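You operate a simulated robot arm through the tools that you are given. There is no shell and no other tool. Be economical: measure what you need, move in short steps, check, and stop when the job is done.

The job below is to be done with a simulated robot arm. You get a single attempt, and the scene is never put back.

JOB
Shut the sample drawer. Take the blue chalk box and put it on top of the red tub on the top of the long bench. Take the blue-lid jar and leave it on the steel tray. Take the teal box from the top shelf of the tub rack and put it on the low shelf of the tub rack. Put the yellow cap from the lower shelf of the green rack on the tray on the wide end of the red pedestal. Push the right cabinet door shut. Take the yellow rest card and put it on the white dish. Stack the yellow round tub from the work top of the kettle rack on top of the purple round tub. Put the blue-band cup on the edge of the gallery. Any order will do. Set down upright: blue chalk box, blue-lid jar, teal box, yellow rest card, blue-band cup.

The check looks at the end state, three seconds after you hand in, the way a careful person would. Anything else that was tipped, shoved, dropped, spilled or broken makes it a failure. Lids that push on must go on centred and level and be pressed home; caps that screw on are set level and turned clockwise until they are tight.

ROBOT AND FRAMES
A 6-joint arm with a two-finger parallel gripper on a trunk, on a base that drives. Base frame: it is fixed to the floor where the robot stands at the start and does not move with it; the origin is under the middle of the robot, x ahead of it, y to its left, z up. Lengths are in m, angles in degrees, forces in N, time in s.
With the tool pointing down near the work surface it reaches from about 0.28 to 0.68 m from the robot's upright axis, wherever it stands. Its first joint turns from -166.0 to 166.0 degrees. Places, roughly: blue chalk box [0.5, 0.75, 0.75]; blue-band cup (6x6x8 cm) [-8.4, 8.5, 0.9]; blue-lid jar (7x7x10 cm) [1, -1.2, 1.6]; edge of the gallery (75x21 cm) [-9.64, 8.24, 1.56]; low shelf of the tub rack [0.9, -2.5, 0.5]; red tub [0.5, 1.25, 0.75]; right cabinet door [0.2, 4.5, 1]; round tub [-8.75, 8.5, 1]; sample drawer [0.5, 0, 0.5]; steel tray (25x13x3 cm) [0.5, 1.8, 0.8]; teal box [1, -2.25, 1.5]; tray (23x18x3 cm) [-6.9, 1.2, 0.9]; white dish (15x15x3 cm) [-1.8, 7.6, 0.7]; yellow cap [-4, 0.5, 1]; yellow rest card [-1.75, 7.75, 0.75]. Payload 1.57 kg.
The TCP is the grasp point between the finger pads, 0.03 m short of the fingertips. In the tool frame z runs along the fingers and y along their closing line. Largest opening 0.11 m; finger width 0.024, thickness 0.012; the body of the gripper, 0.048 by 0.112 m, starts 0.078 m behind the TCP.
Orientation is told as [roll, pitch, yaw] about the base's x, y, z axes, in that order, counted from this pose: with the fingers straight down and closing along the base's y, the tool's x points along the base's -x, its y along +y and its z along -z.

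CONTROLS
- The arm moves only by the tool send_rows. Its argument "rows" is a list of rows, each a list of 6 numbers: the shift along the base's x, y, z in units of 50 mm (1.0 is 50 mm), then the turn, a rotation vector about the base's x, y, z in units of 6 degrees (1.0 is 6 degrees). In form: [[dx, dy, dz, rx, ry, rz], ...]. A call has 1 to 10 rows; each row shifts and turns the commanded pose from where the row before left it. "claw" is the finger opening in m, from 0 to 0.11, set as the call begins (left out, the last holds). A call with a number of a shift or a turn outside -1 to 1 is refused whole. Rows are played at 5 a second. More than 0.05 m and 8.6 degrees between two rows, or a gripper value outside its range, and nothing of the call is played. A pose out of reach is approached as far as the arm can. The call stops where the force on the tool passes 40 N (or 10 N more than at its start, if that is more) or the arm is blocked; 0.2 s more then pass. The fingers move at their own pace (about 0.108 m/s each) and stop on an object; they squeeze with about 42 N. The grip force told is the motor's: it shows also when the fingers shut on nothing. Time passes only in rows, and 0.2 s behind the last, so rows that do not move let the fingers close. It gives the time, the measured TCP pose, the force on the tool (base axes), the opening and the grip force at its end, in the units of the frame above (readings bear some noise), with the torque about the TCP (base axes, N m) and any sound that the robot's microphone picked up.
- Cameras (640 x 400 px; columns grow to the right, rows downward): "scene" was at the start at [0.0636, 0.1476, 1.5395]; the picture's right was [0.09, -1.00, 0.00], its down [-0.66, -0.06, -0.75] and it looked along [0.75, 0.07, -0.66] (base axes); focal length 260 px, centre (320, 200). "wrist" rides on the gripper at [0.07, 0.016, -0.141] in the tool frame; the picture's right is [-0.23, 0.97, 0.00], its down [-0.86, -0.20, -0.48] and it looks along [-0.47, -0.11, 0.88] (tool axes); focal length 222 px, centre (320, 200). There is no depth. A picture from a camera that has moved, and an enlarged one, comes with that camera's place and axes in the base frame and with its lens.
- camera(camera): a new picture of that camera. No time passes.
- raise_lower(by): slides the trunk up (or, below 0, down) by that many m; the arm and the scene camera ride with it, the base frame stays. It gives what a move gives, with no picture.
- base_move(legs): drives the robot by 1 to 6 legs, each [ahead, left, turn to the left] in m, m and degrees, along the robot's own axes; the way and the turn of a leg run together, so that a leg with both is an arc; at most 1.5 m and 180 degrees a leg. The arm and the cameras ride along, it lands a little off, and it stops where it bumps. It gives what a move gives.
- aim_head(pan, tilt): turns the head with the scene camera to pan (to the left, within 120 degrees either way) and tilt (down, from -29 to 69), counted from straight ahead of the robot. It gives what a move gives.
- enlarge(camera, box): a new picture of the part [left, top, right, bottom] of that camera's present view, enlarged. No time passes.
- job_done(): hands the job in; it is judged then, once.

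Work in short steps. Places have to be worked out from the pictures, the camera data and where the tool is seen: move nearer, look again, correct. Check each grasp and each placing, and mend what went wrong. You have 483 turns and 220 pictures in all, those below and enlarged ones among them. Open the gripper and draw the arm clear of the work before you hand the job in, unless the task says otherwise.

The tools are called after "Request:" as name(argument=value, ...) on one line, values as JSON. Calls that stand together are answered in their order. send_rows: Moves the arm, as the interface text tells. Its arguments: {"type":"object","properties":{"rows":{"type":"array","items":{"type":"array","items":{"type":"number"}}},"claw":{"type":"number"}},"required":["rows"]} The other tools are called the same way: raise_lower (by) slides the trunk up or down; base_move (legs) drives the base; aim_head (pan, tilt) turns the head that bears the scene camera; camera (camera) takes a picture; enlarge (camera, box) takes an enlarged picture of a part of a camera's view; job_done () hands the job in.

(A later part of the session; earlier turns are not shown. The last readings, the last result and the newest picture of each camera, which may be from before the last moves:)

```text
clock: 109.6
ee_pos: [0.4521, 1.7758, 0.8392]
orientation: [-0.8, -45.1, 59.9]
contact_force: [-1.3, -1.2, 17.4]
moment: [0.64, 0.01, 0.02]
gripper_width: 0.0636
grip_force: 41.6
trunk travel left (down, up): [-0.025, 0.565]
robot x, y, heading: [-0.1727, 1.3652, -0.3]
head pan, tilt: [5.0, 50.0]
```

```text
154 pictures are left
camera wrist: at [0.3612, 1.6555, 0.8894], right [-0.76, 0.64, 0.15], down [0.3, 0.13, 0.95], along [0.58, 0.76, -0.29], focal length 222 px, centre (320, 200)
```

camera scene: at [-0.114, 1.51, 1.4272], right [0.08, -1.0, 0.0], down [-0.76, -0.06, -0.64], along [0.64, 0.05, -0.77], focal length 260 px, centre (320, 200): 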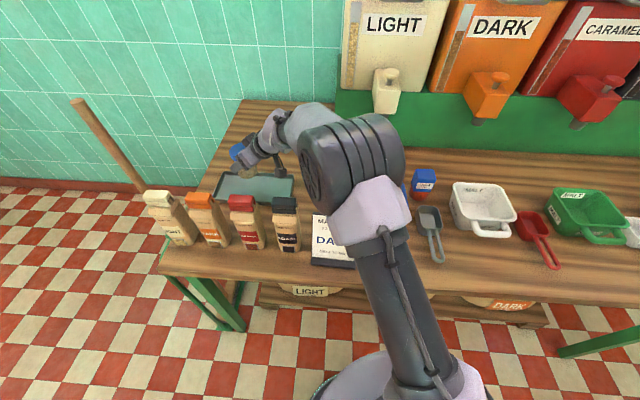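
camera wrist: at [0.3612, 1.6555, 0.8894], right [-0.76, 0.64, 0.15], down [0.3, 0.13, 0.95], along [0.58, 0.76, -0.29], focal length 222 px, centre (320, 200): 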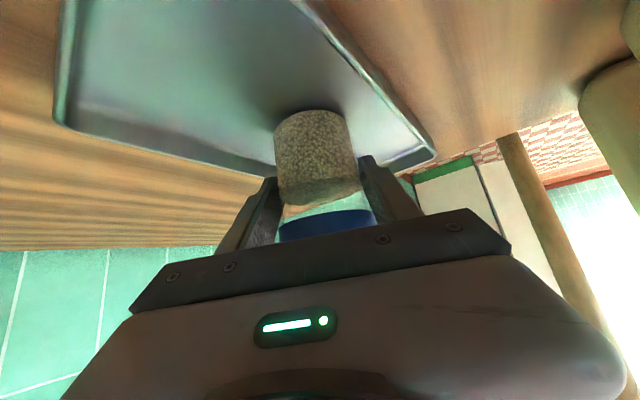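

Jar is on the tray (17 N). I release and withdraw along the tool axis.

Request:
send_rows(rows=[[0, 0, 0.03, 0, 0, 0], [0, 0, 0, 0, 0, 0], [0, 0, 0, 0, 0, 0], [0, 0, 0, 0, 0, 0]], claw=0.092)

Request:
send_rows(rows=[[-0.15, -0.3, 0.35, 0, 0, 0], [-0.3, -0.52, 0.6, 0, 0, 0], [-0.3, -0.52, 0.6, 0, 0, 0], [-0.3, -0.52, 0.6, 0, 0, 0], [0, 0, 0.9, 0, 0, 0], [0, 0, 0.9, 0, 0, 0]])

Request:
camera(camera="wrist")

Request:
enlarge(camera="scene", box=[180, 90, 440, 290])

```text
clock: 110.6
ee_pos: [0.4528, 1.7758, 0.838]
orientation: [-0.8, -44.7, 59.9]
contact_force: [0.5, 0.4, 0.5]
moment: [0.01, 0.01, -0.03]
gripper_width: 0.092
grip_force: 0.0
trunk travel left (down, up): [-0.025, 0.565]
robot x, y, heading: [-0.1684, 1.3671, -0.1]
head pan, tilt: [5.0, 50.0]
```

```text
clock: 112.0
ee_pos: [0.399, 1.6829, 1.0362]
orientation: [-0.8, -44.7, 59.7]
contact_force: [0.1, -0.5, -0.1]
moment: [-0.01, 0.0, -0.01]
gripper_width: 0.0921
grip_force: 0.0
trunk travel left (down, up): [-0.025, 0.565]
robot x, y, heading: [-0.1752, 1.3655, -0.5]
head pan, tilt: [5.0, 50.0]
```

```text
153 pictures are left
camera wrist: at [0.3086, 1.5618, 1.0869], right [-0.76, 0.64, 0.15], down [0.3, 0.13, 0.94], along [0.58, 0.76, -0.29], focal length 222 px, centre (320, 200)
```

wrist: 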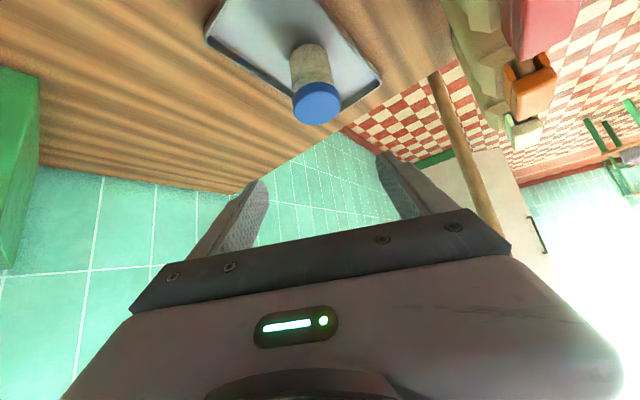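

```text
2.00 times, centred on (310, 190) of scene
camera zoom: at [-0.1143, 1.5099, 1.4272], right [0.08, -1.0, 0.0], down [-0.76, -0.06, -0.64], along [0.64, 0.05, -0.77], focal length 521 px, centre (340, 220)
```

zoom: 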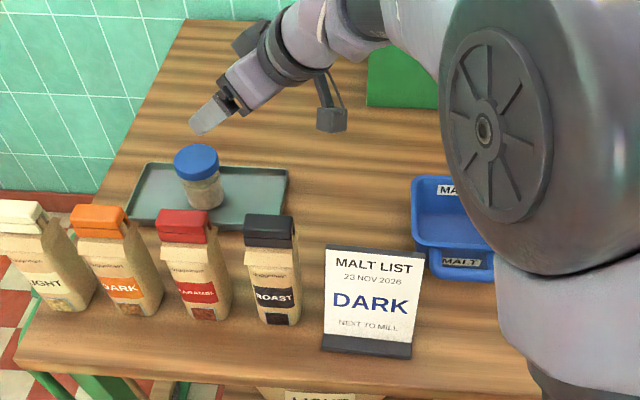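

The jar stands upright on the steel tray. Next is the teal box: I fold the arm back in, raise it and drive right to the tub rack.

Request:
send_rows(rows=[[-0.2, -0.6, 0.4, 0, 0, -1], [-0.2, -0.6, 0.4, 0, 0, -1], [-0.2, -0.6, 0.4, 0, 0, -1], [-0.2, -0.6, 0.4, 0, 0, -1], [-0.2, -0.6, 0.4, 0, 0, -1], [-0.2, -0.6, 0.4, 0, 0, -1], [-0.2, -0.6, 0.4, 0, 0, -1], [-0.2, -0.6, 0.4, 0, 0, -1], [-0.2, -0.6, 0.4, 0, 0, -1], [0, -0.6, 0, 0, 0, -1]])

Request:
base_move(legs=[[0, -1.5, 0], [0, -1.4, 0]])

Request:
aim_head(pan=-35, tilt=25)

Request:
camera(camera="scene")

```text
clock: 114.2
ee_pos: [0.3103, 1.3829, 1.2156]
orientation: [-0.9, -45.1, -0.2]
contact_force: [-0.4, -0.8, -0.3]
moment: [-0.03, 0.02, 0.0]
gripper_width: 0.092
grip_force: 0.0
trunk travel left (down, up): [-0.025, 0.565]
robot x, y, heading: [-0.1706, 1.3634, -0.3]
head pan, tilt: [5.0, 50.0]
```

```text
clock: 128.3
ee_pos: [0.3532, -1.5267, 1.2128]
orientation: [-0.9, -44.7, 0.9]
contact_force: [-0.3, 0.0, 0.0]
moment: [0.02, -0.02, 0.0]
gripper_width: 0.0921
grip_force: 0.1
trunk travel left (down, up): [-0.025, 0.565]
robot x, y, heading: [-0.1269, -1.5569, 0.9]
head pan, tilt: [5.0, 50.0]
```

```text
clock: 129.3
ee_pos: [0.3517, -1.5278, 1.2134]
orientation: [-0.8, -44.8, 1.0]
contact_force: [0.4, -0.5, 0.0]
moment: [0.03, 0.01, -0.02]
gripper_width: 0.092
grip_force: 0.1
trunk travel left (down, up): [-0.025, 0.565]
robot x, y, heading: [-0.1308, -1.5571, 0.6]
head pan, tilt: [-35.0, 25.0]
```

```text
151 pictures are left
camera scene: at [-0.075, -1.4684, 1.4647], right [-0.56, -0.83, 0.0], down [-0.35, 0.24, -0.91], along [0.75, -0.51, -0.42], focal length 260 px, centre (320, 200)
```

scene: 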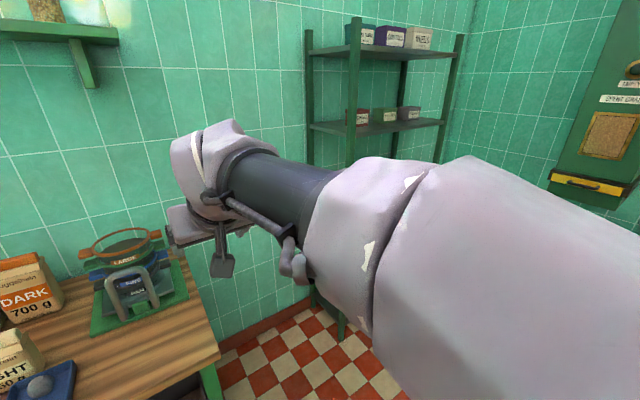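

The rack spans about x 0.78–1.07, y -2.2 to -2.7. I drive further right to face it and look.

Request:
base_move(legs=[[0, -0.85, 0]])

Request:
aim_head(pan=5, tilt=25)

Request:
camera(camera="scene")

Request:
camera(camera="wrist")

```text
clock: 133.9
ee_pos: [0.3642, -2.384, 1.2139]
orientation: [-0.8, -44.7, 1.2]
contact_force: [-0.7, -0.4, 0.9]
moment: [0.0, 0.0, -0.01]
gripper_width: 0.0918
grip_force: 0.0
trunk travel left (down, up): [-0.025, 0.565]
robot x, y, heading: [-0.1165, -2.4126, 0.9]
head pan, tilt: [-35.0, 25.0]
```

```text
clock: 134.9
ee_pos: [0.3645, -2.3815, 1.2137]
orientation: [-0.8, -44.9, 1.1]
contact_force: [0.2, 0.9, 0.0]
moment: [-0.02, 0.02, 0.03]
gripper_width: 0.0918
grip_force: 0.0
trunk travel left (down, up): [-0.025, 0.565]
robot x, y, heading: [-0.1141, -2.4079, 1.0]
head pan, tilt: [5.0, 25.0]
```

```text
150 pictures are left
camera scene: at [-0.0472, -2.2635, 1.4647], right [0.1, -0.99, 0.0], down [-0.42, -0.04, -0.91], along [0.9, 0.09, -0.42], focal length 260 px, centre (320, 200)
```

scene: 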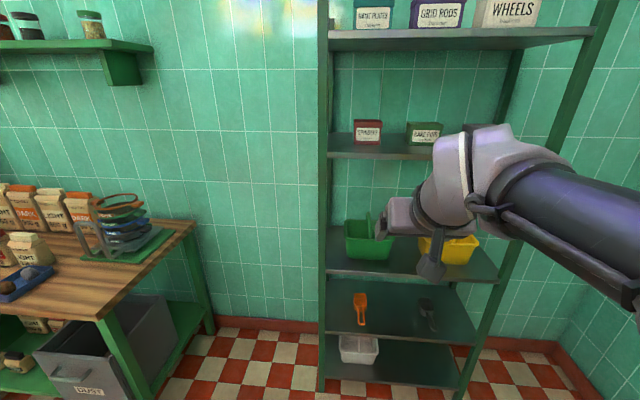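

```text
149 pictures are left
camera wrist: at [0.2155, -2.3679, 1.2647], right [0.15, 0.98, 0.15], down [0.27, -0.19, 0.94], along [0.95, -0.1, -0.29], focal length 222 px, centre (320, 200)
```

wrist: 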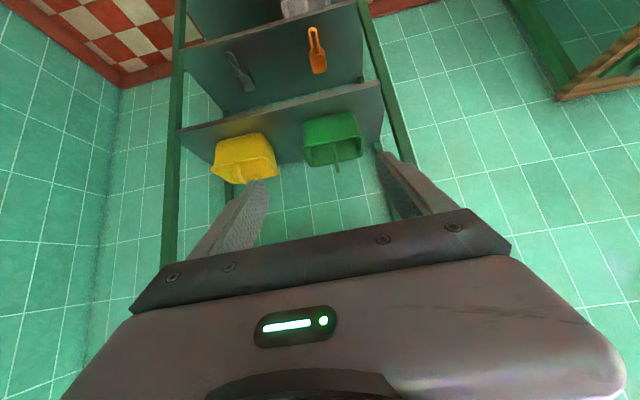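

The rack has five shelves; the "low shelf" at about z 0.45 is the fourth, with the orange and grey scoops on it. I raise the trunk to see the top shelf.

Request:
raise_lower(by=0.4)

Request:
camera(camera="scene")

Request:
enlarge(camera="scene", box=[320, 80, 520, 205])

```text
clock: 138.8
ee_pos: [0.3638, -2.3824, 1.6128]
orientation: [-0.8, -44.8, 1.1]
contact_force: [0.8, -0.1, 0.2]
moment: [0.03, 0.0, -0.02]
gripper_width: 0.092
grip_force: 0.0
trunk travel left (down, up): [-0.425, 0.165]
robot x, y, heading: [-0.1158, -2.4127, 0.8]
head pan, tilt: [5.0, 25.0]
```

```text
148 pictures are left
camera scene: at [-0.0472, -2.2634, 1.8646], right [0.1, -0.99, 0.0], down [-0.42, -0.04, -0.91], along [0.9, 0.09, -0.42], focal length 260 px, centre (320, 200)
```

scene: 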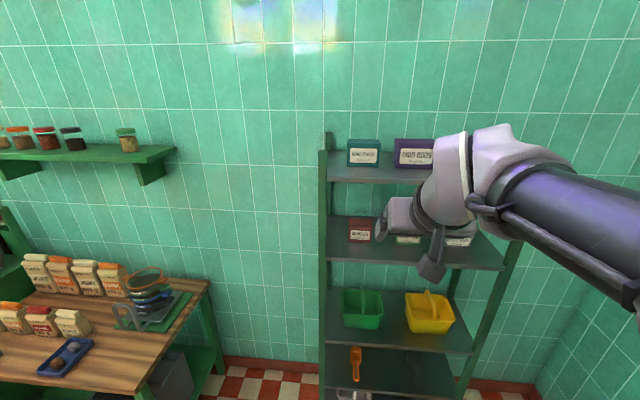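

```text
3.20 times, centred on (420, 142) of scene
camera zoom: at [-0.0472, -2.2634, 1.8646], right [0.1, -0.99, 0.0], down [-0.42, -0.04, -0.91], along [0.9, 0.09, -0.42], focal length 833 px, centre (0, 384)
```

zoom: 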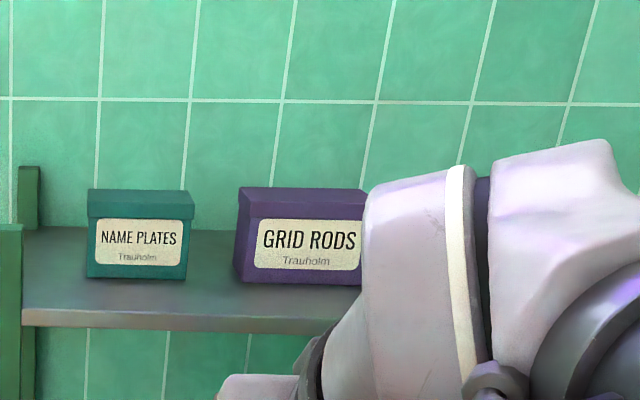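

The teal box "NAME PLATES" has its front face at about (0.852, -2.326), z 1.58–1.67, and looks about as wide as the claw opens. I move closer with the wrist camera to measure it.

Request:
base_move(legs=[[0.22, 0.02, 0]])

Request:
send_rows(rows=[[0, 0.4, 0.3, 0, -0.5, 0], [0, 0.3, 0.3, 0, -0.5, 0]], claw=0.11)

Request:
camera(camera="wrist")

Request:
camera(camera="scene")

```text
clock: 140.5
ee_pos: [0.5821, -2.3639, 1.6123]
orientation: [-0.7, -44.8, 0.8]
contact_force: [0.4, 0.1, -0.3]
moment: [0.01, 0.0, -0.01]
gripper_width: 0.0921
grip_force: 0.1
trunk travel left (down, up): [-0.425, 0.165]
robot x, y, heading: [0.1, -2.3898, 0.9]
head pan, tilt: [5.0, 25.0]
```

```text
clock: 141.1
ee_pos: [0.5826, -2.3276, 1.6427]
orientation: [-1.0, -50.6, 0.8]
contact_force: [0.6, 0.3, -0.4]
moment: [-0.03, 0.02, -0.03]
gripper_width: 0.1099
grip_force: 0.0
trunk travel left (down, up): [-0.425, 0.165]
robot x, y, heading: [0.0977, -2.3909, 0.4]
head pan, tilt: [5.0, 25.0]
```

```text
146 pictures are left
camera wrist: at [0.429, -2.3108, 1.678], right [0.14, 0.98, 0.17], down [0.17, -0.19, 0.97], along [0.97, -0.11, -0.19], focal length 222 px, centre (320, 200)
```

wrist: 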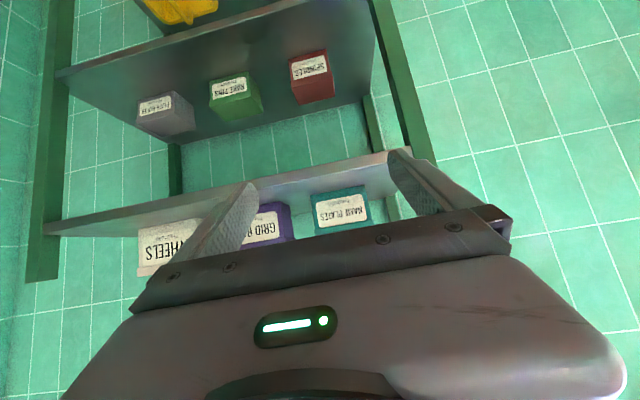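

```text
145 pictures are left
camera scene: at [0.1727, -2.2434, 1.8668], right [0.07, -1.0, 0.0], down [-0.4, -0.03, -0.92], along [0.91, 0.06, -0.4], focal length 260 px, centre (320, 200)
```

scene: 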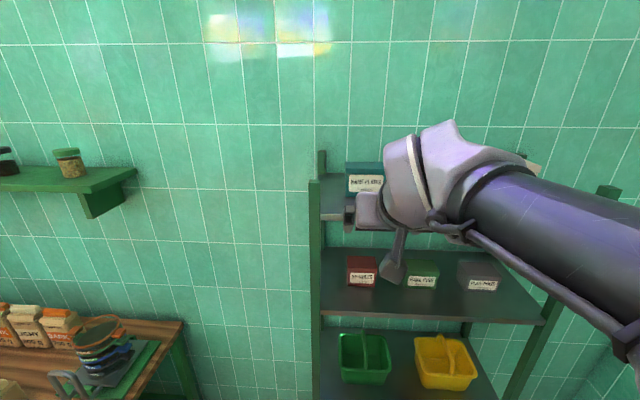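

Request:
enlarge(camera="wrist", box=[250, 170, 410, 250])

Request:
enlarge(camera="scene", box=[300, 130, 460, 230])

```text
4.00 times, centred on (330, 210) of wrist
camera zoom: at [0.429, -2.3108, 1.678], right [0.14, 0.98, 0.17], down [0.17, -0.19, 0.97], along [0.97, -0.11, -0.19], focal length 888 px, centre (280, 160)
```

zoom: 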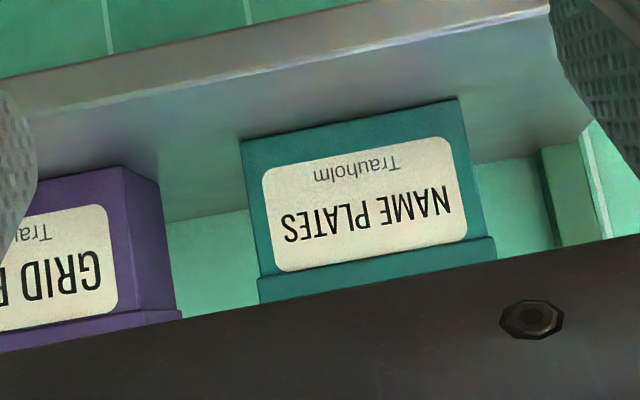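

```text
4.00 times, centred on (380, 180) of scene
camera zoom: at [0.1727, -2.2434, 1.8668], right [0.07, -1.0, 0.0], down [-0.4, -0.03, -0.92], along [0.91, 0.06, -0.4], focal length 1042 px, centre (80, 280)
```

zoom: 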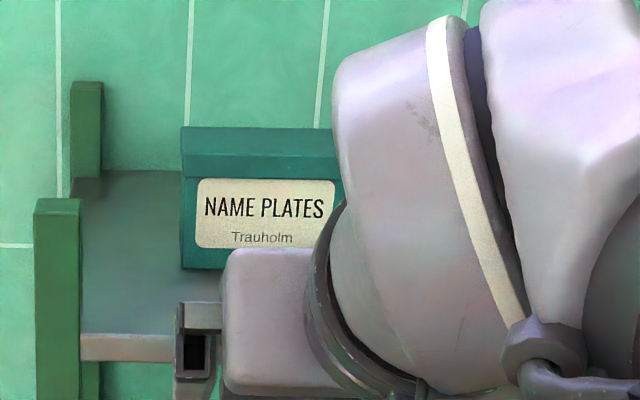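

The box is about 11 cm wide (y) but only about 7 cm deep (x), so it has to be gripped front-to-back, with the tool coming in from the rack's left side between the posts. I back left, level the tool toward horizontal and yaw it -90 degrees.

Request:
base_move(legs=[[0, 0.56, 0]])

Request:
send_rows(rows=[[-0.2, 0, 0, 0, -1, 0], [-0.2, 0, 0, 0, -1, 0], [-0.2, 0, 0, 0, -1, 0], [-0.2, 0, 0, 0, -1, 0], [0, -0.3, 0, 0, 0, -1], [0, -0.3, 0, 0, 0, -1], [0, -0.3, 0, 0, 0, -1], [0, -0.3, 0, 0, 0, -1]])

Request:
send_rows(rows=[[0, -0.3, 0, 0, 0, -1], [0, -0.3, 0, 0, 0, -1], [0, -0.3, 0, 0, 0, -1], [0, -0.3, 0, 0, 0, -1], [0, -0.3, 0, 0, 0, -1], [0, 0, 0, 0, 0, -1], [0, 0, 0, 0, 0, -1], [0, 0, 0, 0, 0, -1], [0, 0, 0, 0, 0, -1], [0, 0, 0, 0, 0, -1]])

```text
clock: 144.3
ee_pos: [0.5782, -1.7658, 1.6429]
orientation: [-0.9, -50.8, 0.7]
contact_force: [-0.4, 0.3, 0.3]
moment: [0.02, -0.02, -0.01]
gripper_width: 0.1101
grip_force: 0.1
trunk travel left (down, up): [-0.425, 0.165]
robot x, y, heading: [0.0984, -1.8298, 0.6]
head pan, tilt: [5.0, 25.0]
```

```text
clock: 146.1
ee_pos: [0.5397, -1.8257, 1.6412]
orientation: [-2.0, -74.8, -22.3]
contact_force: [-1.4, 1.0, 0.1]
moment: [0.0, -0.01, 0.03]
gripper_width: 0.1099
grip_force: 0.0
trunk travel left (down, up): [-0.425, 0.165]
robot x, y, heading: [0.0962, -1.8283, 0.3]
head pan, tilt: [5.0, 25.0]
```

```text
clock: 148.3
ee_pos: [0.5393, -1.9005, 1.6423]
orientation: [-2.0, -74.8, -82.5]
contact_force: [-0.6, -0.4, 0.4]
moment: [-0.01, 0.02, -0.01]
gripper_width: 0.1099
grip_force: 0.0
trunk travel left (down, up): [-0.425, 0.165]
robot x, y, heading: [0.0957, -1.8263, 0.5]
head pan, tilt: [5.0, 25.0]
```

The closing line now points about 5.6 degrees from x, matching the slight skew of the box I see. I drive forward and look from the left side.

Request:
base_move(legs=[[0.28, 0, 0]])

Request:
aim_head(pan=-50, tilt=20)

Request:
camera(camera="wrist")

Request:
camera(camera="scene")

```text
clock: 150.2
ee_pos: [0.8156, -1.9033, 1.6444]
orientation: [-1.9, -74.8, -82.8]
contact_force: [0.6, -0.6, -0.4]
moment: [-0.02, -0.03, -0.02]
gripper_width: 0.1099
grip_force: 0.0
trunk travel left (down, up): [-0.425, 0.165]
robot x, y, heading: [0.3751, -1.8286, -0.3]
head pan, tilt: [5.0, 25.0]
```

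```text
clock: 151.5
ee_pos: [0.8149, -1.9041, 1.6433]
orientation: [-1.9, -74.7, -83.0]
contact_force: [-0.1, 0.8, 0.3]
moment: [0.0, 0.03, 0.02]
gripper_width: 0.1102
grip_force: 0.0
trunk travel left (down, up): [-0.425, 0.165]
robot x, y, heading: [0.3742, -1.8284, -0.2]
head pan, tilt: [-50.0, 20.0]
```

```text
142 pictures are left
camera wrist: at [0.8165, -1.7489, 1.6135], right [0.98, 0.03, 0.21], down [-0.21, 0.22, 0.95], along [-0.02, -0.98, 0.22], focal length 222 px, centre (320, 200)
```

wrist: 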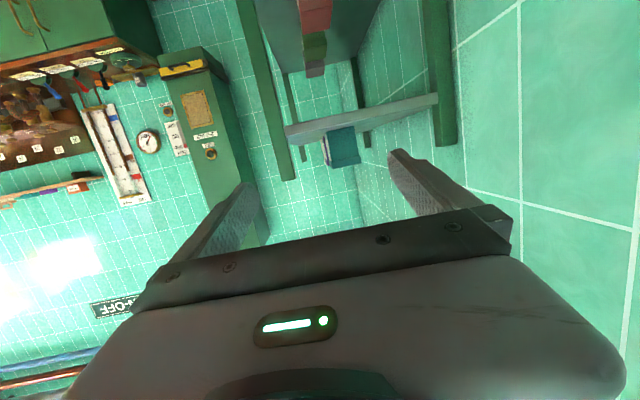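

```text
141 pictures are left
camera scene: at [0.4144, -1.7583, 1.8728], right [-0.77, -0.64, 0.0], down [-0.22, 0.26, -0.94], along [0.6, -0.72, -0.34], focal length 260 px, centre (320, 200)
```

scene: 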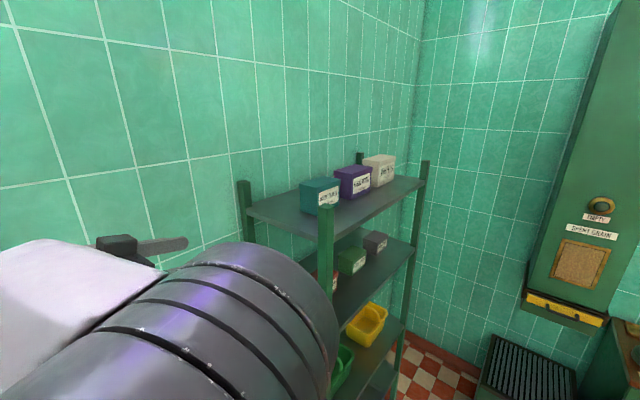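

Request:
enlarge(camera="wrist", box=[270, 90, 430, 190])

Request:
enlarge(camera="scene", box=[225, 140, 435, 260])

```text
4.00 times, centred on (350, 140) of wrist
camera zoom: at [0.8165, -1.7489, 1.6135], right [0.98, 0.03, 0.21], down [-0.21, 0.22, 0.95], along [-0.02, -0.98, 0.22], focal length 888 px, centre (200, 440)
```

zoom: 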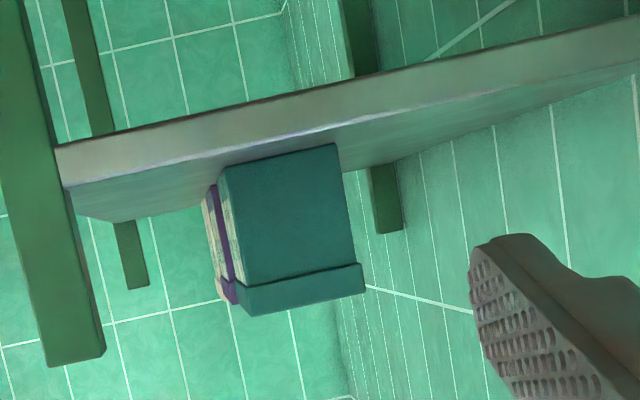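

```text
3.05 times, centred on (330, 200) of scene
camera zoom: at [0.4144, -1.7583, 1.8728], right [-0.77, -0.64, 0.0], down [-0.22, 0.26, -0.94], along [0.6, -0.72, -0.34], focal length 794 px, centre (290, 200)
```

zoom: 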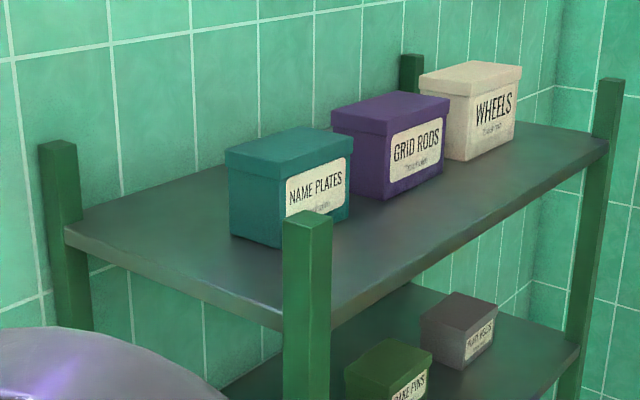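

The body is about 6.5 cm deep, centre about (0.888, -2.322), lid bottom near z 1.64. The tool is parallel to the box; I move to a standoff point outside the posts.

Request:
send_rows(rows=[[0.2, -0.78, 0.08, 0, 0, 0], [0.2, -0.78, 0.08, 0, 0, 0], [0.2, -0.78, 0.08, 0, 0, 0], [0.2, -0.78, 0.08, 0, 0, 0], [0.22, -0.77, 0.08, 0, 0, 0]])

Request:
camera(camera="wrist")

Request:
camera(camera="scene")

```text
clock: 152.7
ee_pos: [0.8662, -2.1009, 1.6634]
orientation: [-1.8, -74.8, -83.0]
contact_force: [0.3, -0.6, -0.5]
moment: [0.01, 0.0, 0.01]
gripper_width: 0.1099
grip_force: 0.0
trunk travel left (down, up): [-0.425, 0.165]
robot x, y, heading: [0.3736, -1.8299, 0.0]
head pan, tilt: [-50.0, 20.0]
```

```text
138 pictures are left
camera wrist: at [0.868, -1.9451, 1.6344], right [0.98, 0.03, 0.21], down [-0.21, 0.22, 0.95], along [-0.02, -0.98, 0.22], focal length 222 px, centre (320, 200)
```

wrist: 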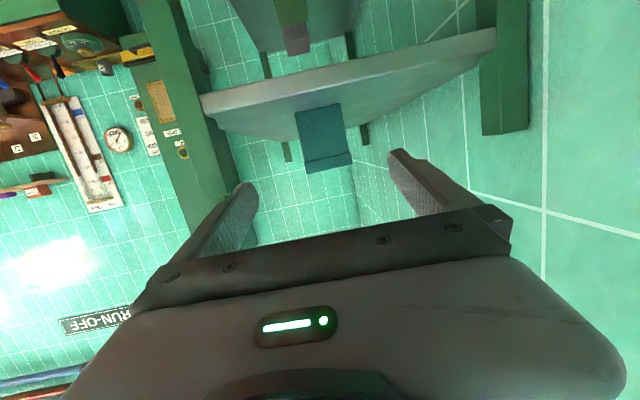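

```text
137 pictures are left
camera scene: at [0.4151, -1.7599, 1.8728], right [-0.77, -0.64, 0.0], down [-0.22, 0.26, -0.94], along [0.6, -0.72, -0.34], focal length 260 px, centre (320, 200)
```

scene: 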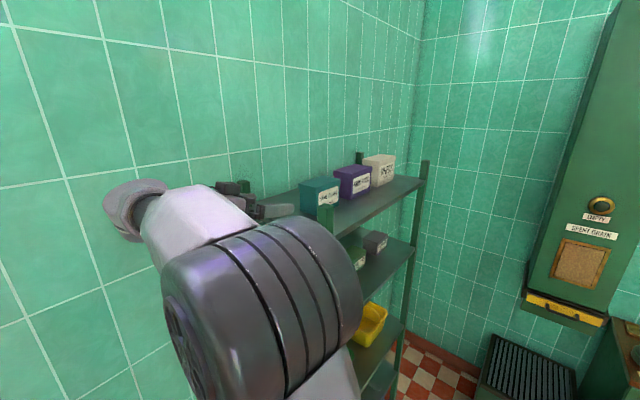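

The box matches the estimate. I advance along the tool axis three rows and check.

Request:
send_rows(rows=[[0.083, -0.836, -0.228, 0, 0, 0], [0.083, -0.836, -0.228, 0, 0, 0], [0.083, -0.836, -0.228, 0, 0, 0]])

Request:
camera(camera="wrist")

Request:
enlarge(camera="scene", box=[200, 140, 410, 260])

```text
clock: 153.5
ee_pos: [0.8785, -2.2262, 1.6313]
orientation: [-1.9, -74.7, -83.0]
contact_force: [0.3, -1.2, -0.1]
moment: [0.0, -0.08, 0.0]
gripper_width: 0.1099
grip_force: 0.1
trunk travel left (down, up): [-0.425, 0.165]
robot x, y, heading: [0.3738, -1.8284, 0.1]
head pan, tilt: [-50.0, 20.0]
```

```text
136 pictures are left
camera wrist: at [0.88, -2.0699, 1.6009], right [0.98, 0.03, 0.21], down [-0.21, 0.22, 0.95], along [-0.02, -0.98, 0.22], focal length 222 px, centre (320, 200)
```

wrist: 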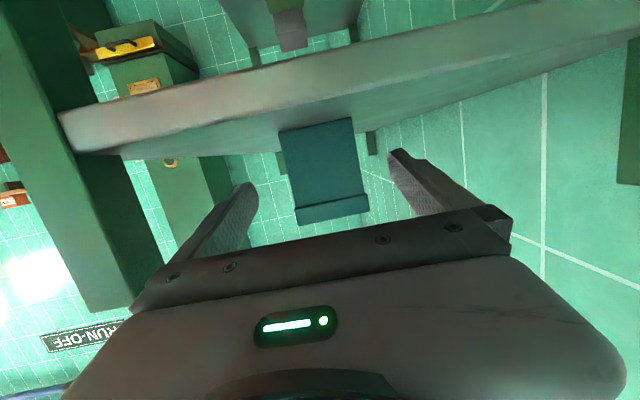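

```text
3.05 times, centred on (305, 200) of scene
camera zoom: at [0.4153, -1.7606, 1.8728], right [-0.77, -0.64, 0.0], down [-0.22, 0.26, -0.94], along [0.6, -0.72, -0.34], focal length 794 px, centre (366, 200)
```

zoom: 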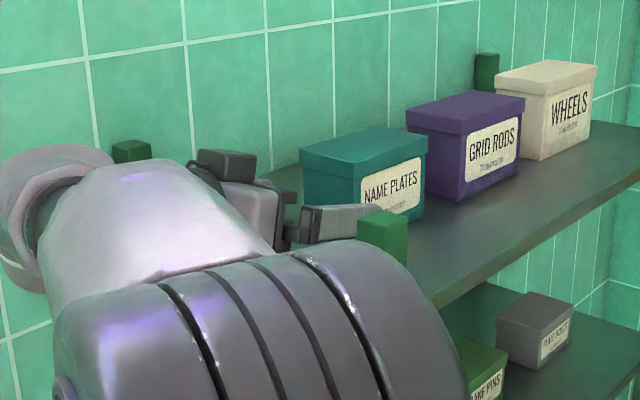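

Straddling well. I advance the last 7 cm, slowly.

Request:
send_rows(rows=[[0.06, -0.5, -0.14, 0, 0, 0], [0.06, -0.5, -0.14, 0, 0, 0], [0.06, -0.5, -0.14, 0, 0, 0]])

Request:
camera(camera="wrist")

```text
clock: 154.3
ee_pos: [0.8884, -2.3014, 1.6089]
orientation: [-2.0, -74.7, -82.9]
contact_force: [0.3, 0.3, -1.1]
moment: [0.02, -0.01, 0.0]
gripper_width: 0.1102
grip_force: 0.0
trunk travel left (down, up): [-0.425, 0.165]
robot x, y, heading: [0.3769, -1.8287, 0.2]
head pan, tilt: [-50.0, 20.0]
```

```text
134 pictures are left
camera wrist: at [0.8898, -2.1459, 1.5784], right [0.98, 0.03, 0.21], down [-0.21, 0.22, 0.95], along [-0.02, -0.98, 0.22], focal length 222 px, centre (320, 200)
```

wrist: 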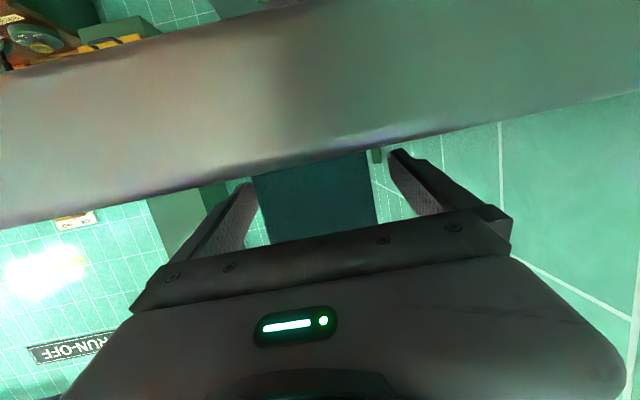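

The box sits a few mm toward the front finger; I shift 4 mm and close.

Request:
send_rows(rows=[[-0.08, 0, 0, 0, 0, 0]])

Request:
send_rows(rows=[[0, 0, 0, 0, 0, 0], [0, 0, 0, 0, 0, 0], [0, 0, 0, 0, 0, 0]], claw=0)

Request:
raise_lower(by=0.04)

Request:
camera(camera="wrist")

Request:
enlarge(camera="scene", box=[200, 140, 410, 260])

```text
clock: 154.7
ee_pos: [0.884, -2.3, 1.6096]
orientation: [-2.0, -74.8, -82.8]
contact_force: [0.2, -0.1, -0.8]
moment: [-0.01, 0.0, 0.03]
gripper_width: 0.1098
grip_force: 0.1
trunk travel left (down, up): [-0.425, 0.165]
robot x, y, heading: [0.3761, -1.8305, 0.0]
head pan, tilt: [-50.0, 20.0]
```

```text
clock: 155.5
ee_pos: [0.8832, -2.2989, 1.6093]
orientation: [-1.9, -74.8, -82.9]
contact_force: [0.1, 0.5, 0.9]
moment: [-0.09, -0.11, 0.03]
gripper_width: 0.0647
grip_force: 41.8
trunk travel left (down, up): [-0.425, 0.165]
robot x, y, heading: [0.378, -1.8256, -0.0]
head pan, tilt: [-50.0, 20.0]
```

```text
clock: 156.3
ee_pos: [0.8823, -2.2995, 1.6506]
orientation: [-2.0, -74.8, -82.9]
contact_force: [0.7, 0.1, -1.5]
moment: [0.03, 0.03, -0.01]
gripper_width: 0.065
grip_force: 42.0
trunk travel left (down, up): [-0.465, 0.125]
robot x, y, heading: [0.3725, -1.8295, -0.4]
head pan, tilt: [-50.0, 20.0]
```

```text
133 pictures are left
camera wrist: at [0.885, -2.1445, 1.6186], right [0.98, 0.03, 0.21], down [-0.21, 0.22, 0.95], along [-0.02, -0.98, 0.22], focal length 222 px, centre (320, 200)
```

wrist: 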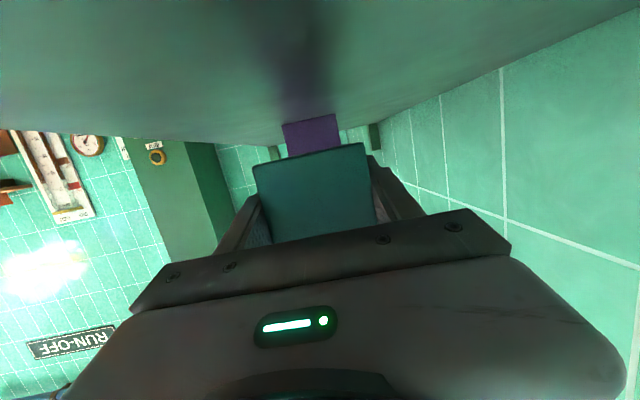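

```text
3.05 times, centred on (305, 200) of scene
camera zoom: at [0.415, -1.7587, 1.9128], right [-0.77, -0.64, 0.0], down [-0.22, 0.26, -0.94], along [0.6, -0.72, -0.34], focal length 794 px, centre (366, 200)
```

zoom: 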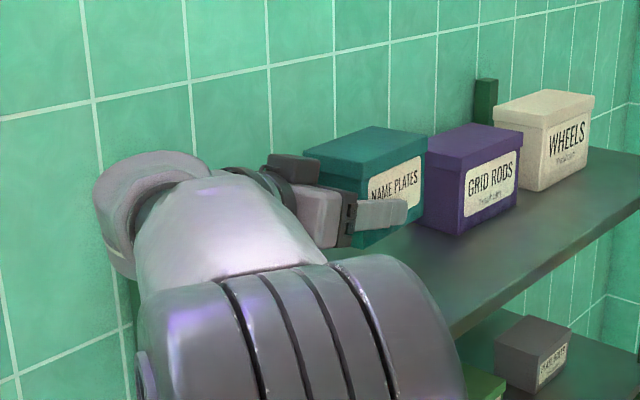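

The teal box is held level. I withdraw it leftward out of the rack and lower the trunk.

Request:
send_rows(rows=[[-0.07, 0.8, 0.1, 0, 0, 0], [-0.07, 0.8, 0.1, 0, 0, 0], [-0.07, 0.9, 0, 0, 0, 0], [-0.07, 0.9, 0, 0, 0, 0], [-0.07, 0.9, 0, 0, 0, 0], [-0.07, 0.9, 0, 0, 0, 0], [0, 0.9, 0, 0, 0, 0]])

Request:
raise_lower(by=-0.4)

Request:
aim_head(pan=-60, tilt=45)

Request:
camera(camera="scene")

```text
clock: 157.9
ee_pos: [0.8647, -1.9903, 1.6627]
orientation: [-2.0, -74.8, -82.8]
contact_force: [-0.5, 0.4, -2.1]
moment: [0.05, -0.01, -0.01]
gripper_width: 0.0647
grip_force: 42.2
trunk travel left (down, up): [-0.465, 0.125]
robot x, y, heading: [0.3748, -1.8254, 0.1]
head pan, tilt: [-50.0, 20.0]
```

```text
clock: 161.7
ee_pos: [0.8636, -1.9933, 1.262]
orientation: [-1.9, -74.9, -82.9]
contact_force: [-0.7, -0.5, -2.3]
moment: [0.12, -0.01, 0.0]
gripper_width: 0.0646
grip_force: 41.4
trunk travel left (down, up): [-0.065, 0.525]
robot x, y, heading: [0.376, -1.8267, -0.0]
head pan, tilt: [-50.0, 20.0]
```

```text
clock: 162.6
ee_pos: [0.8634, -1.993, 1.2621]
orientation: [-1.9, -74.9, -83.0]
contact_force: [0.3, -0.5, -2.4]
moment: [0.06, -0.01, -0.04]
gripper_width: 0.0645
grip_force: 42.5
trunk travel left (down, up): [-0.065, 0.525]
robot x, y, heading: [0.3736, -1.8269, -0.1]
head pan, tilt: [-60.0, 45.0]
```

```text
131 pictures are left
camera scene: at [0.3955, -1.7575, 1.4742], right [-0.87, -0.5, 0.0], down [-0.35, 0.61, -0.71], along [0.35, -0.61, -0.71], focal length 260 px, centre (320, 200)
```

scene: 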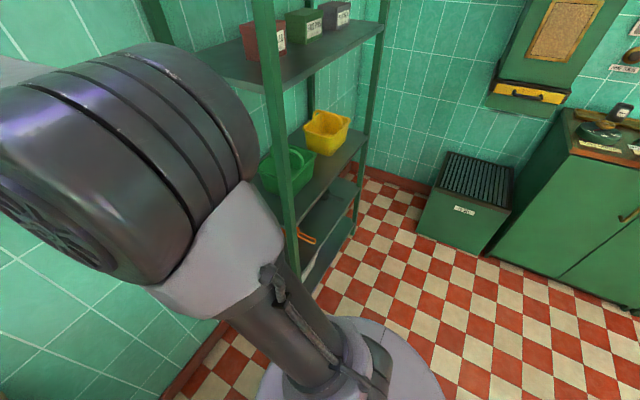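

I lower the trunk fully and bring the arm down outside the rack to view the low shelf with the wrist camera.

Request:
raise_lower(by=-0.06)

Request:
send_rows(rows=[[0, 0, -0.95, 0, 0, 0], [0, 0, -0.95, 0, 0, 0], [0, 0, -0.95, 0, 0, 0], [0, 0, -0.95, 0, 0, 0], [0, 0, -0.95, 0, 0, 0], [0, 0, -0.95, 0, 0, 0], [0, 0, -0.95, 0, 0, 0], [0, 0, -0.95, 0, 0, 0], [0, 0, -0.95, 0, 0, 0], [0, 0, -0.95, 0, 0, 0]])

Request:
camera(camera="wrist")

Request:
camera(camera="scene")

```text
clock: 163.6
ee_pos: [0.8643, -1.9928, 1.2009]
orientation: [-1.9, -74.7, -82.9]
contact_force: [0.9, 0.2, -1.3]
moment: [0.06, -0.01, 0.0]
gripper_width: 0.0648
grip_force: 42.2
trunk travel left (down, up): [-0.005, 0.585]
robot x, y, heading: [0.3742, -1.8245, -0.2]
head pan, tilt: [-60.0, 45.0]
```

```text
clock: 165.8
ee_pos: [0.8641, -1.991, 0.7257]
orientation: [-1.8, -74.8, -83.0]
contact_force: [0.5, -0.2, -1.7]
moment: [0.02, 0.0, 0.01]
gripper_width: 0.0647
grip_force: 41.5
trunk travel left (down, up): [-0.005, 0.585]
robot x, y, heading: [0.3737, -1.8283, 0.1]
head pan, tilt: [-60.0, 45.0]
```

```text
130 pictures are left
camera wrist: at [0.8646, -1.8353, 0.6964], right [0.98, 0.03, 0.21], down [-0.21, 0.22, 0.95], along [-0.02, -0.98, 0.22], focal length 222 px, centre (320, 200)
```

wrist: 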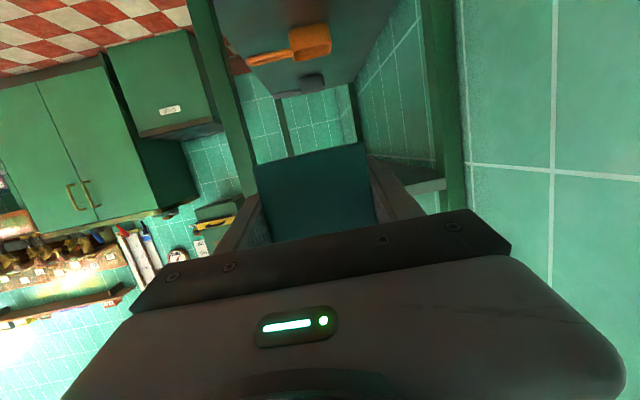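

```text
129 pictures are left
camera scene: at [0.3954, -1.7575, 1.4141], right [-0.87, -0.5, 0.0], down [-0.35, 0.61, -0.71], along [0.35, -0.61, -0.71], focal length 260 px, centre (320, 200)
```

scene: 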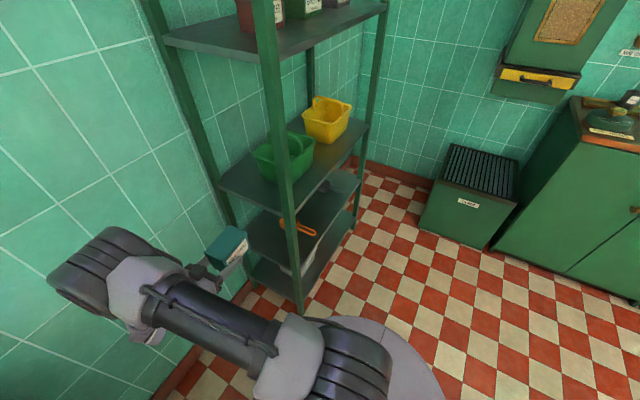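

Request:
enlarge(camera="scene", box=[190, 130, 390, 330])

```text
2.00 times, centred on (290, 230) of scene
camera zoom: at [0.3954, -1.7575, 1.4141], right [-0.87, -0.5, 0.0], down [-0.35, 0.61, -0.71], along [0.35, -0.61, -0.71], focal length 521 px, centre (380, 140)
```

zoom: 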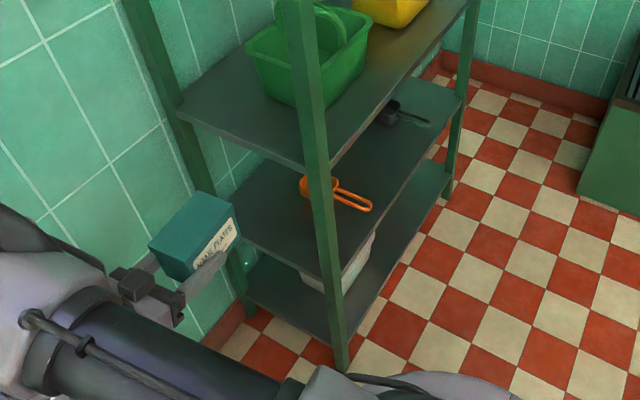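

There's an orange scoop near the left of the low shelf, so the better spot is between the two scoops, entering from the front with the tool turned +90 degrees (box's long side along x). I back the base off and yaw the tool.

Request:
base_move(legs=[[-0.42, 0, 0]])

Request:
send_rows(rows=[[0.2, 0.3, 0, 0, 0, 1], [0.2, 0.3, 0, 0, 0, 1], [0.1, 0.3, 0, 0, 0, 1], [0.1, 0.3, 0, 0, 0, 1], [0.1, 0.3, 0, 0, 0, 1], [0, 0.3, 0, 0, 0, 1], [0, 0.3, 0, 0, 0, 1], [0, 0.3, 0, 0, 0, 1]])

Request:
send_rows(rows=[[0, 0.1, 0, 0, 0, 1], [0, 0.1, 0, 0, 0, 1], [0, 0, 0, 0, 0, 1], [0, 0, 0, 0, 0, 1], [0, 0, 0, 0, 0, 1], [0, 0, 0, 0, 0, 1]])

```text
clock: 168.5
ee_pos: [0.4322, -1.9895, 0.7275]
orientation: [-2.0, -74.9, -82.8]
contact_force: [-0.3, 0.3, -1.6]
moment: [0.04, 0.01, -0.04]
gripper_width: 0.0648
grip_force: 42.1
trunk travel left (down, up): [-0.005, 0.585]
robot x, y, heading: [-0.055, -1.8273, 0.2]
head pan, tilt: [-60.0, 45.0]
```

```text
clock: 170.3
ee_pos: [0.4662, -1.8686, 0.7266]
orientation: [-1.9, -74.9, -34.8]
contact_force: [0.7, 0.3, -1.5]
moment: [0.03, 0.07, -0.05]
gripper_width: 0.0643
grip_force: 42.1
trunk travel left (down, up): [-0.005, 0.585]
robot x, y, heading: [-0.0578, -1.8238, -0.2]
head pan, tilt: [-60.0, 45.0]
```

```text
clock: 171.7
ee_pos: [0.4733, -1.7313, 0.7471]
orientation: [-4.8, -73.9, -10.9]
contact_force: [-0.4, 0.2, -2.1]
moment: [0.02, 0.04, -0.03]
gripper_width: 0.0647
grip_force: 42.2
out of reach, approached as far as the arm can: row 1, 2, 3, 4, 5, 6
trunk travel left (down, up): [-0.005, 0.585]
robot x, y, heading: [-0.0583, -1.8252, -0.1]
head pan, tilt: [-60.0, 45.0]
```

Out of reach there — the wrist is too near the trunk. I move outward and up a bit.

Request:
send_rows(rows=[[0.5, 0, 0.5, 0, 0, 0], [0.5, 0, 0.5, 0, 0, 0], [0.5, 0, 0.5, 0, 0, 0], [0.5, 0, 0.5, 0, 0, 0]])

```text
clock: 172.7
ee_pos: [0.5712, -1.7334, 0.8462]
orientation: [-4.8, -73.9, -10.9]
contact_force: [-0.2, 1.2, -1.6]
moment: [-0.04, 0.05, -0.04]
gripper_width: 0.0645
grip_force: 41.6
trunk travel left (down, up): [-0.005, 0.585]
robot x, y, heading: [-0.0562, -1.8286, 0.3]
head pan, tilt: [-60.0, 45.0]
```

Free again. The tool tilted about 1 degree; I finish the yaw to point at +x and correct the tilt.

Request:
send_rows(rows=[[0, -0.3, 0, 0, 0, 0.86], [0, -0.3, 0, 0, 0, 0.86], [0, -0.3, 0, 0, 0, 0.86], [0, -0.3, 0, 0.138, -0.15, 0]])

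Request:
base_move(legs=[[0, -0.66, 0]])

Request:
aim_head(pan=0, tilt=40)

Request:
camera(camera="scene")

Request:
camera(camera="wrist")

```text
clock: 173.7
ee_pos: [0.5884, -1.7106, 0.876]
orientation: [-3.8, -73.4, -4.0]
contact_force: [0.2, -0.3, -2.4]
moment: [0.01, 0.07, -0.02]
gripper_width: 0.0647
grip_force: 41.9
out of reach, approached as far as the arm can: row 1, 2, 3, 4
trunk travel left (down, up): [-0.005, 0.585]
robot x, y, heading: [-0.0566, -1.8249, 0.0]
head pan, tilt: [-60.0, 45.0]
```

```text
clock: 177.3
ee_pos: [0.5886, -2.3614, 0.8754]
orientation: [-3.7, -73.5, -3.7]
contact_force: [0.1, 0.5, -3.5]
moment: [0.02, 0.04, -0.01]
gripper_width: 0.0649
grip_force: 41.9
trunk travel left (down, up): [-0.005, 0.585]
robot x, y, heading: [-0.0586, -2.4804, 0.2]
head pan, tilt: [-60.0, 45.0]
```

```text
clock: 178.6
ee_pos: [0.5895, -2.3624, 0.8761]
orientation: [-3.9, -73.4, -3.7]
contact_force: [-0.3, 0.1, -1.9]
moment: [-0.02, 0.0, -0.02]
gripper_width: 0.0649
grip_force: 41.7
trunk travel left (down, up): [-0.005, 0.585]
robot x, y, heading: [-0.0533, -2.4826, 0.2]
head pan, tilt: [0.0, 40.0]
```

```text
127 pictures are left
camera scene: at [0.0092, -2.3411, 1.4214], right [0.0, -1.0, 0.0], down [-0.64, 0.0, -0.77], along [0.77, 0.0, -0.64], focal length 260 px, centre (320, 200)
```

scene: 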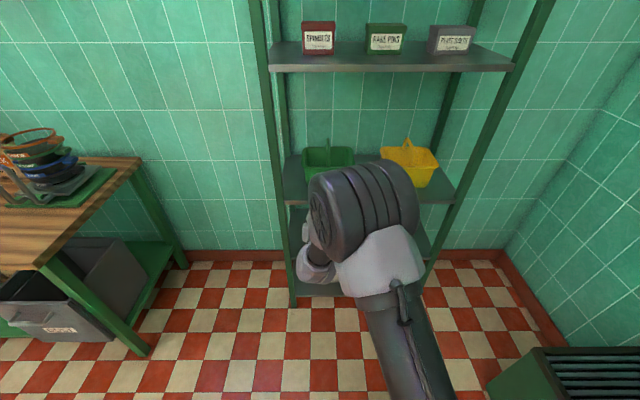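

```text
126 pictures are left
camera wrist: at [0.4369, -2.3269, 0.8494], right [0.19, 0.96, 0.2], down [-0.24, -0.15, 0.96], along [0.95, -0.23, 0.2], focal length 222 px, centre (320, 200)
```

wrist: 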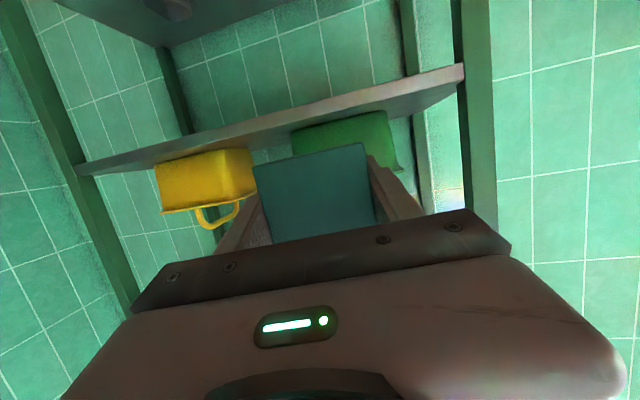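

The elbow is folded tight with the wrist at shoulder height. I lower the tool to gain distance from the shoulder, then fix the orientation.

Request:
send_rows(rows=[[0, -0.5, -0.8, 0, 0, 0], [0, -0.5, -0.8, 0, 0, 0], [0, -0.5, -0.8, 0, 0, 0], [0, -0.5, -0.8, 0, 0, 0]])

```text
clock: 179.6
ee_pos: [0.6249, -2.3501, 0.752]
orientation: [-5.1, -72.7, -3.9]
contact_force: [-0.7, -0.1, -1.2]
moment: [0.02, 0.03, 0.03]
gripper_width: 0.0646
grip_force: 42.2
out of reach, approached as far as the arm can: row 1, 2, 3, 4
trunk travel left (down, up): [-0.005, 0.585]
robot x, y, heading: [-0.0577, -2.4837, 0.2]
head pan, tilt: [0.0, 40.0]
```

Lateral motion is blocked. I test which direction responds by pulling inward and upward.

Request:
send_rows(rows=[[-0.6, 0, 0.3, 0, 0, 0], [-0.6, 0, 0.3, 0, 0, 0], [-0.6, 0, 0.3, 0, 0, 0]])

Request:
send_rows(rows=[[0, 0, 0.8, 0, 0, 0], [0, 0, 0.8, 0, 0, 0], [0, 0, 0.8, 0, 0, 0]])

```text
clock: 180.4
ee_pos: [0.5373, -2.3304, 0.8026]
orientation: [-4.1, -73.4, -3.8]
contact_force: [-0.1, -0.2, -2.2]
moment: [0.01, 0.06, 0.03]
gripper_width: 0.0647
grip_force: 42.3
out of reach, approached as far as the arm can: row 1, 2
trunk travel left (down, up): [-0.005, 0.585]
robot x, y, heading: [-0.0568, -2.4784, 0.1]
head pan, tilt: [0.0, 40.0]
```

```text
clock: 181.2
ee_pos: [0.5403, -2.3303, 0.9256]
orientation: [-3.9, -73.4, -3.6]
contact_force: [-0.2, -0.6, -1.8]
moment: [0.01, 0.03, 0.0]
gripper_width: 0.0647
grip_force: 41.7
trunk travel left (down, up): [-0.005, 0.585]
robot x, y, heading: [-0.057, -2.484, 0.2]
head pan, tilt: [0.0, 40.0]
```

Free again at this height. I raise further, finish the yaw and tilt correction up there, and then see how low it can go.

Request:
send_rows(rows=[[0.2, 0, 0.8, 0, 0, 0], [0.2, 0, 0.8, 0, 0, 0], [0.2, 0, 0.8, 0, 0, 0], [0.2, -0.3, 0.6, 0, 0, 0.5], [0, -0.5, 0, 0, 0, 0.5], [0, -0.5, 0, 0, 0, 0.5]])

```text
clock: 182.6
ee_pos: [0.5798, -2.3938, 1.0732]
orientation: [-4.2, -73.1, 5.4]
contact_force: [-0.2, 0.0, -1.8]
moment: [0.01, 0.08, -0.02]
gripper_width: 0.0646
grip_force: 42.0
trunk travel left (down, up): [-0.005, 0.585]
robot x, y, heading: [-0.0539, -2.4836, 0.4]
head pan, tilt: [0.0, 40.0]
```

It works higher up. I correct the tilt to match the grasp and centre the tool, then descend while moving outward.

Request:
send_rows(rows=[[0, -0.6, 0, 0.12, -0.28, -0.2], [0, -0.6, 0, 0, 0, 0]])

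Request:
send_rows(rows=[[0, 0, -0.8, 0, 0, 0], [0, 0, -0.8, 0, 0, 0], [0, 0, -0.8, 0, 0, 0]])

```text
clock: 183.2
ee_pos: [0.5822, -2.4176, 1.0985]
orientation: [-2.3, -74.6, 1.9]
contact_force: [-0.2, 0.4, -3.0]
moment: [0.01, 0.1, 0.02]
gripper_width: 0.0646
grip_force: 42.2
out of reach, approached as far as the arm can: row 1, 2
trunk travel left (down, up): [-0.005, 0.585]
robot x, y, heading: [-0.0547, -2.4833, 0.4]
head pan, tilt: [0.0, 40.0]
```

```text
clock: 184.0
ee_pos: [0.587, -2.3605, 1.0117]
orientation: [-2.3, -74.6, 1.6]
contact_force: [0.3, 0.9, -1.9]
moment: [0.05, 0.05, 0.06]
gripper_width: 0.0648
grip_force: 42.8
out of reach, approached as far as the arm can: row 1, 2, 3
trunk travel left (down, up): [-0.005, 0.585]
robot x, y, heading: [-0.0514, -2.4786, 0.2]
head pan, tilt: [0.0, 40.0]
```

The limit seems tied to being folded in too close. I back the base 0.2 m so that the arm can work farther out, and extend.

Request:
base_move(legs=[[-0.2, 0, 0]])

Request:
send_rows(rows=[[0.9, 0, 0, 0, 0, 0], [0.9, 0, 0, 0, 0, 0], [0.8, -0.2, 0, 0, 0, 0], [0.8, -0.3, 0, 0, 0, 0]])

Request:
send_rows(rows=[[0, -0.3, -0.8, 0, 0, 0], [0, -0.4, -0.8, 0, 0, 0], [0, -0.4, -0.8, 0, 0, 0], [0, -0.4, -0.8, 0, 0, 0]])

```text
clock: 185.6
ee_pos: [0.3859, -2.3612, 1.0114]
orientation: [-2.4, -74.5, 1.9]
contact_force: [0.4, 0.3, -1.9]
moment: [0.01, 0.05, -0.01]
gripper_width: 0.0644
grip_force: 42.2
trunk travel left (down, up): [-0.005, 0.585]
robot x, y, heading: [-0.259, -2.4824, 0.3]
head pan, tilt: [0.0, 40.0]
```

```text
clock: 186.6
ee_pos: [0.5559, -2.3861, 1.0118]
orientation: [-2.3, -74.5, 1.8]
contact_force: [0.8, 0.1, -1.4]
moment: [-0.01, 0.09, 0.01]
gripper_width: 0.0645
grip_force: 42.3
trunk travel left (down, up): [-0.005, 0.585]
robot x, y, heading: [-0.2531, -2.4827, 0.2]
head pan, tilt: [0.0, 40.0]
```

```text
clock: 187.6
ee_pos: [0.6017, -2.405, 0.8748]
orientation: [-3.4, -73.9, 1.9]
contact_force: [0.5, -0.5, -1.8]
moment: [0.04, 0.06, -0.02]
gripper_width: 0.0647
grip_force: 41.8
out of reach, approached as far as the arm can: row 2, 3, 4
trunk travel left (down, up): [-0.005, 0.585]
robot x, y, heading: [-0.2574, -2.4814, 0.1]
head pan, tilt: [0.0, 40.0]
```

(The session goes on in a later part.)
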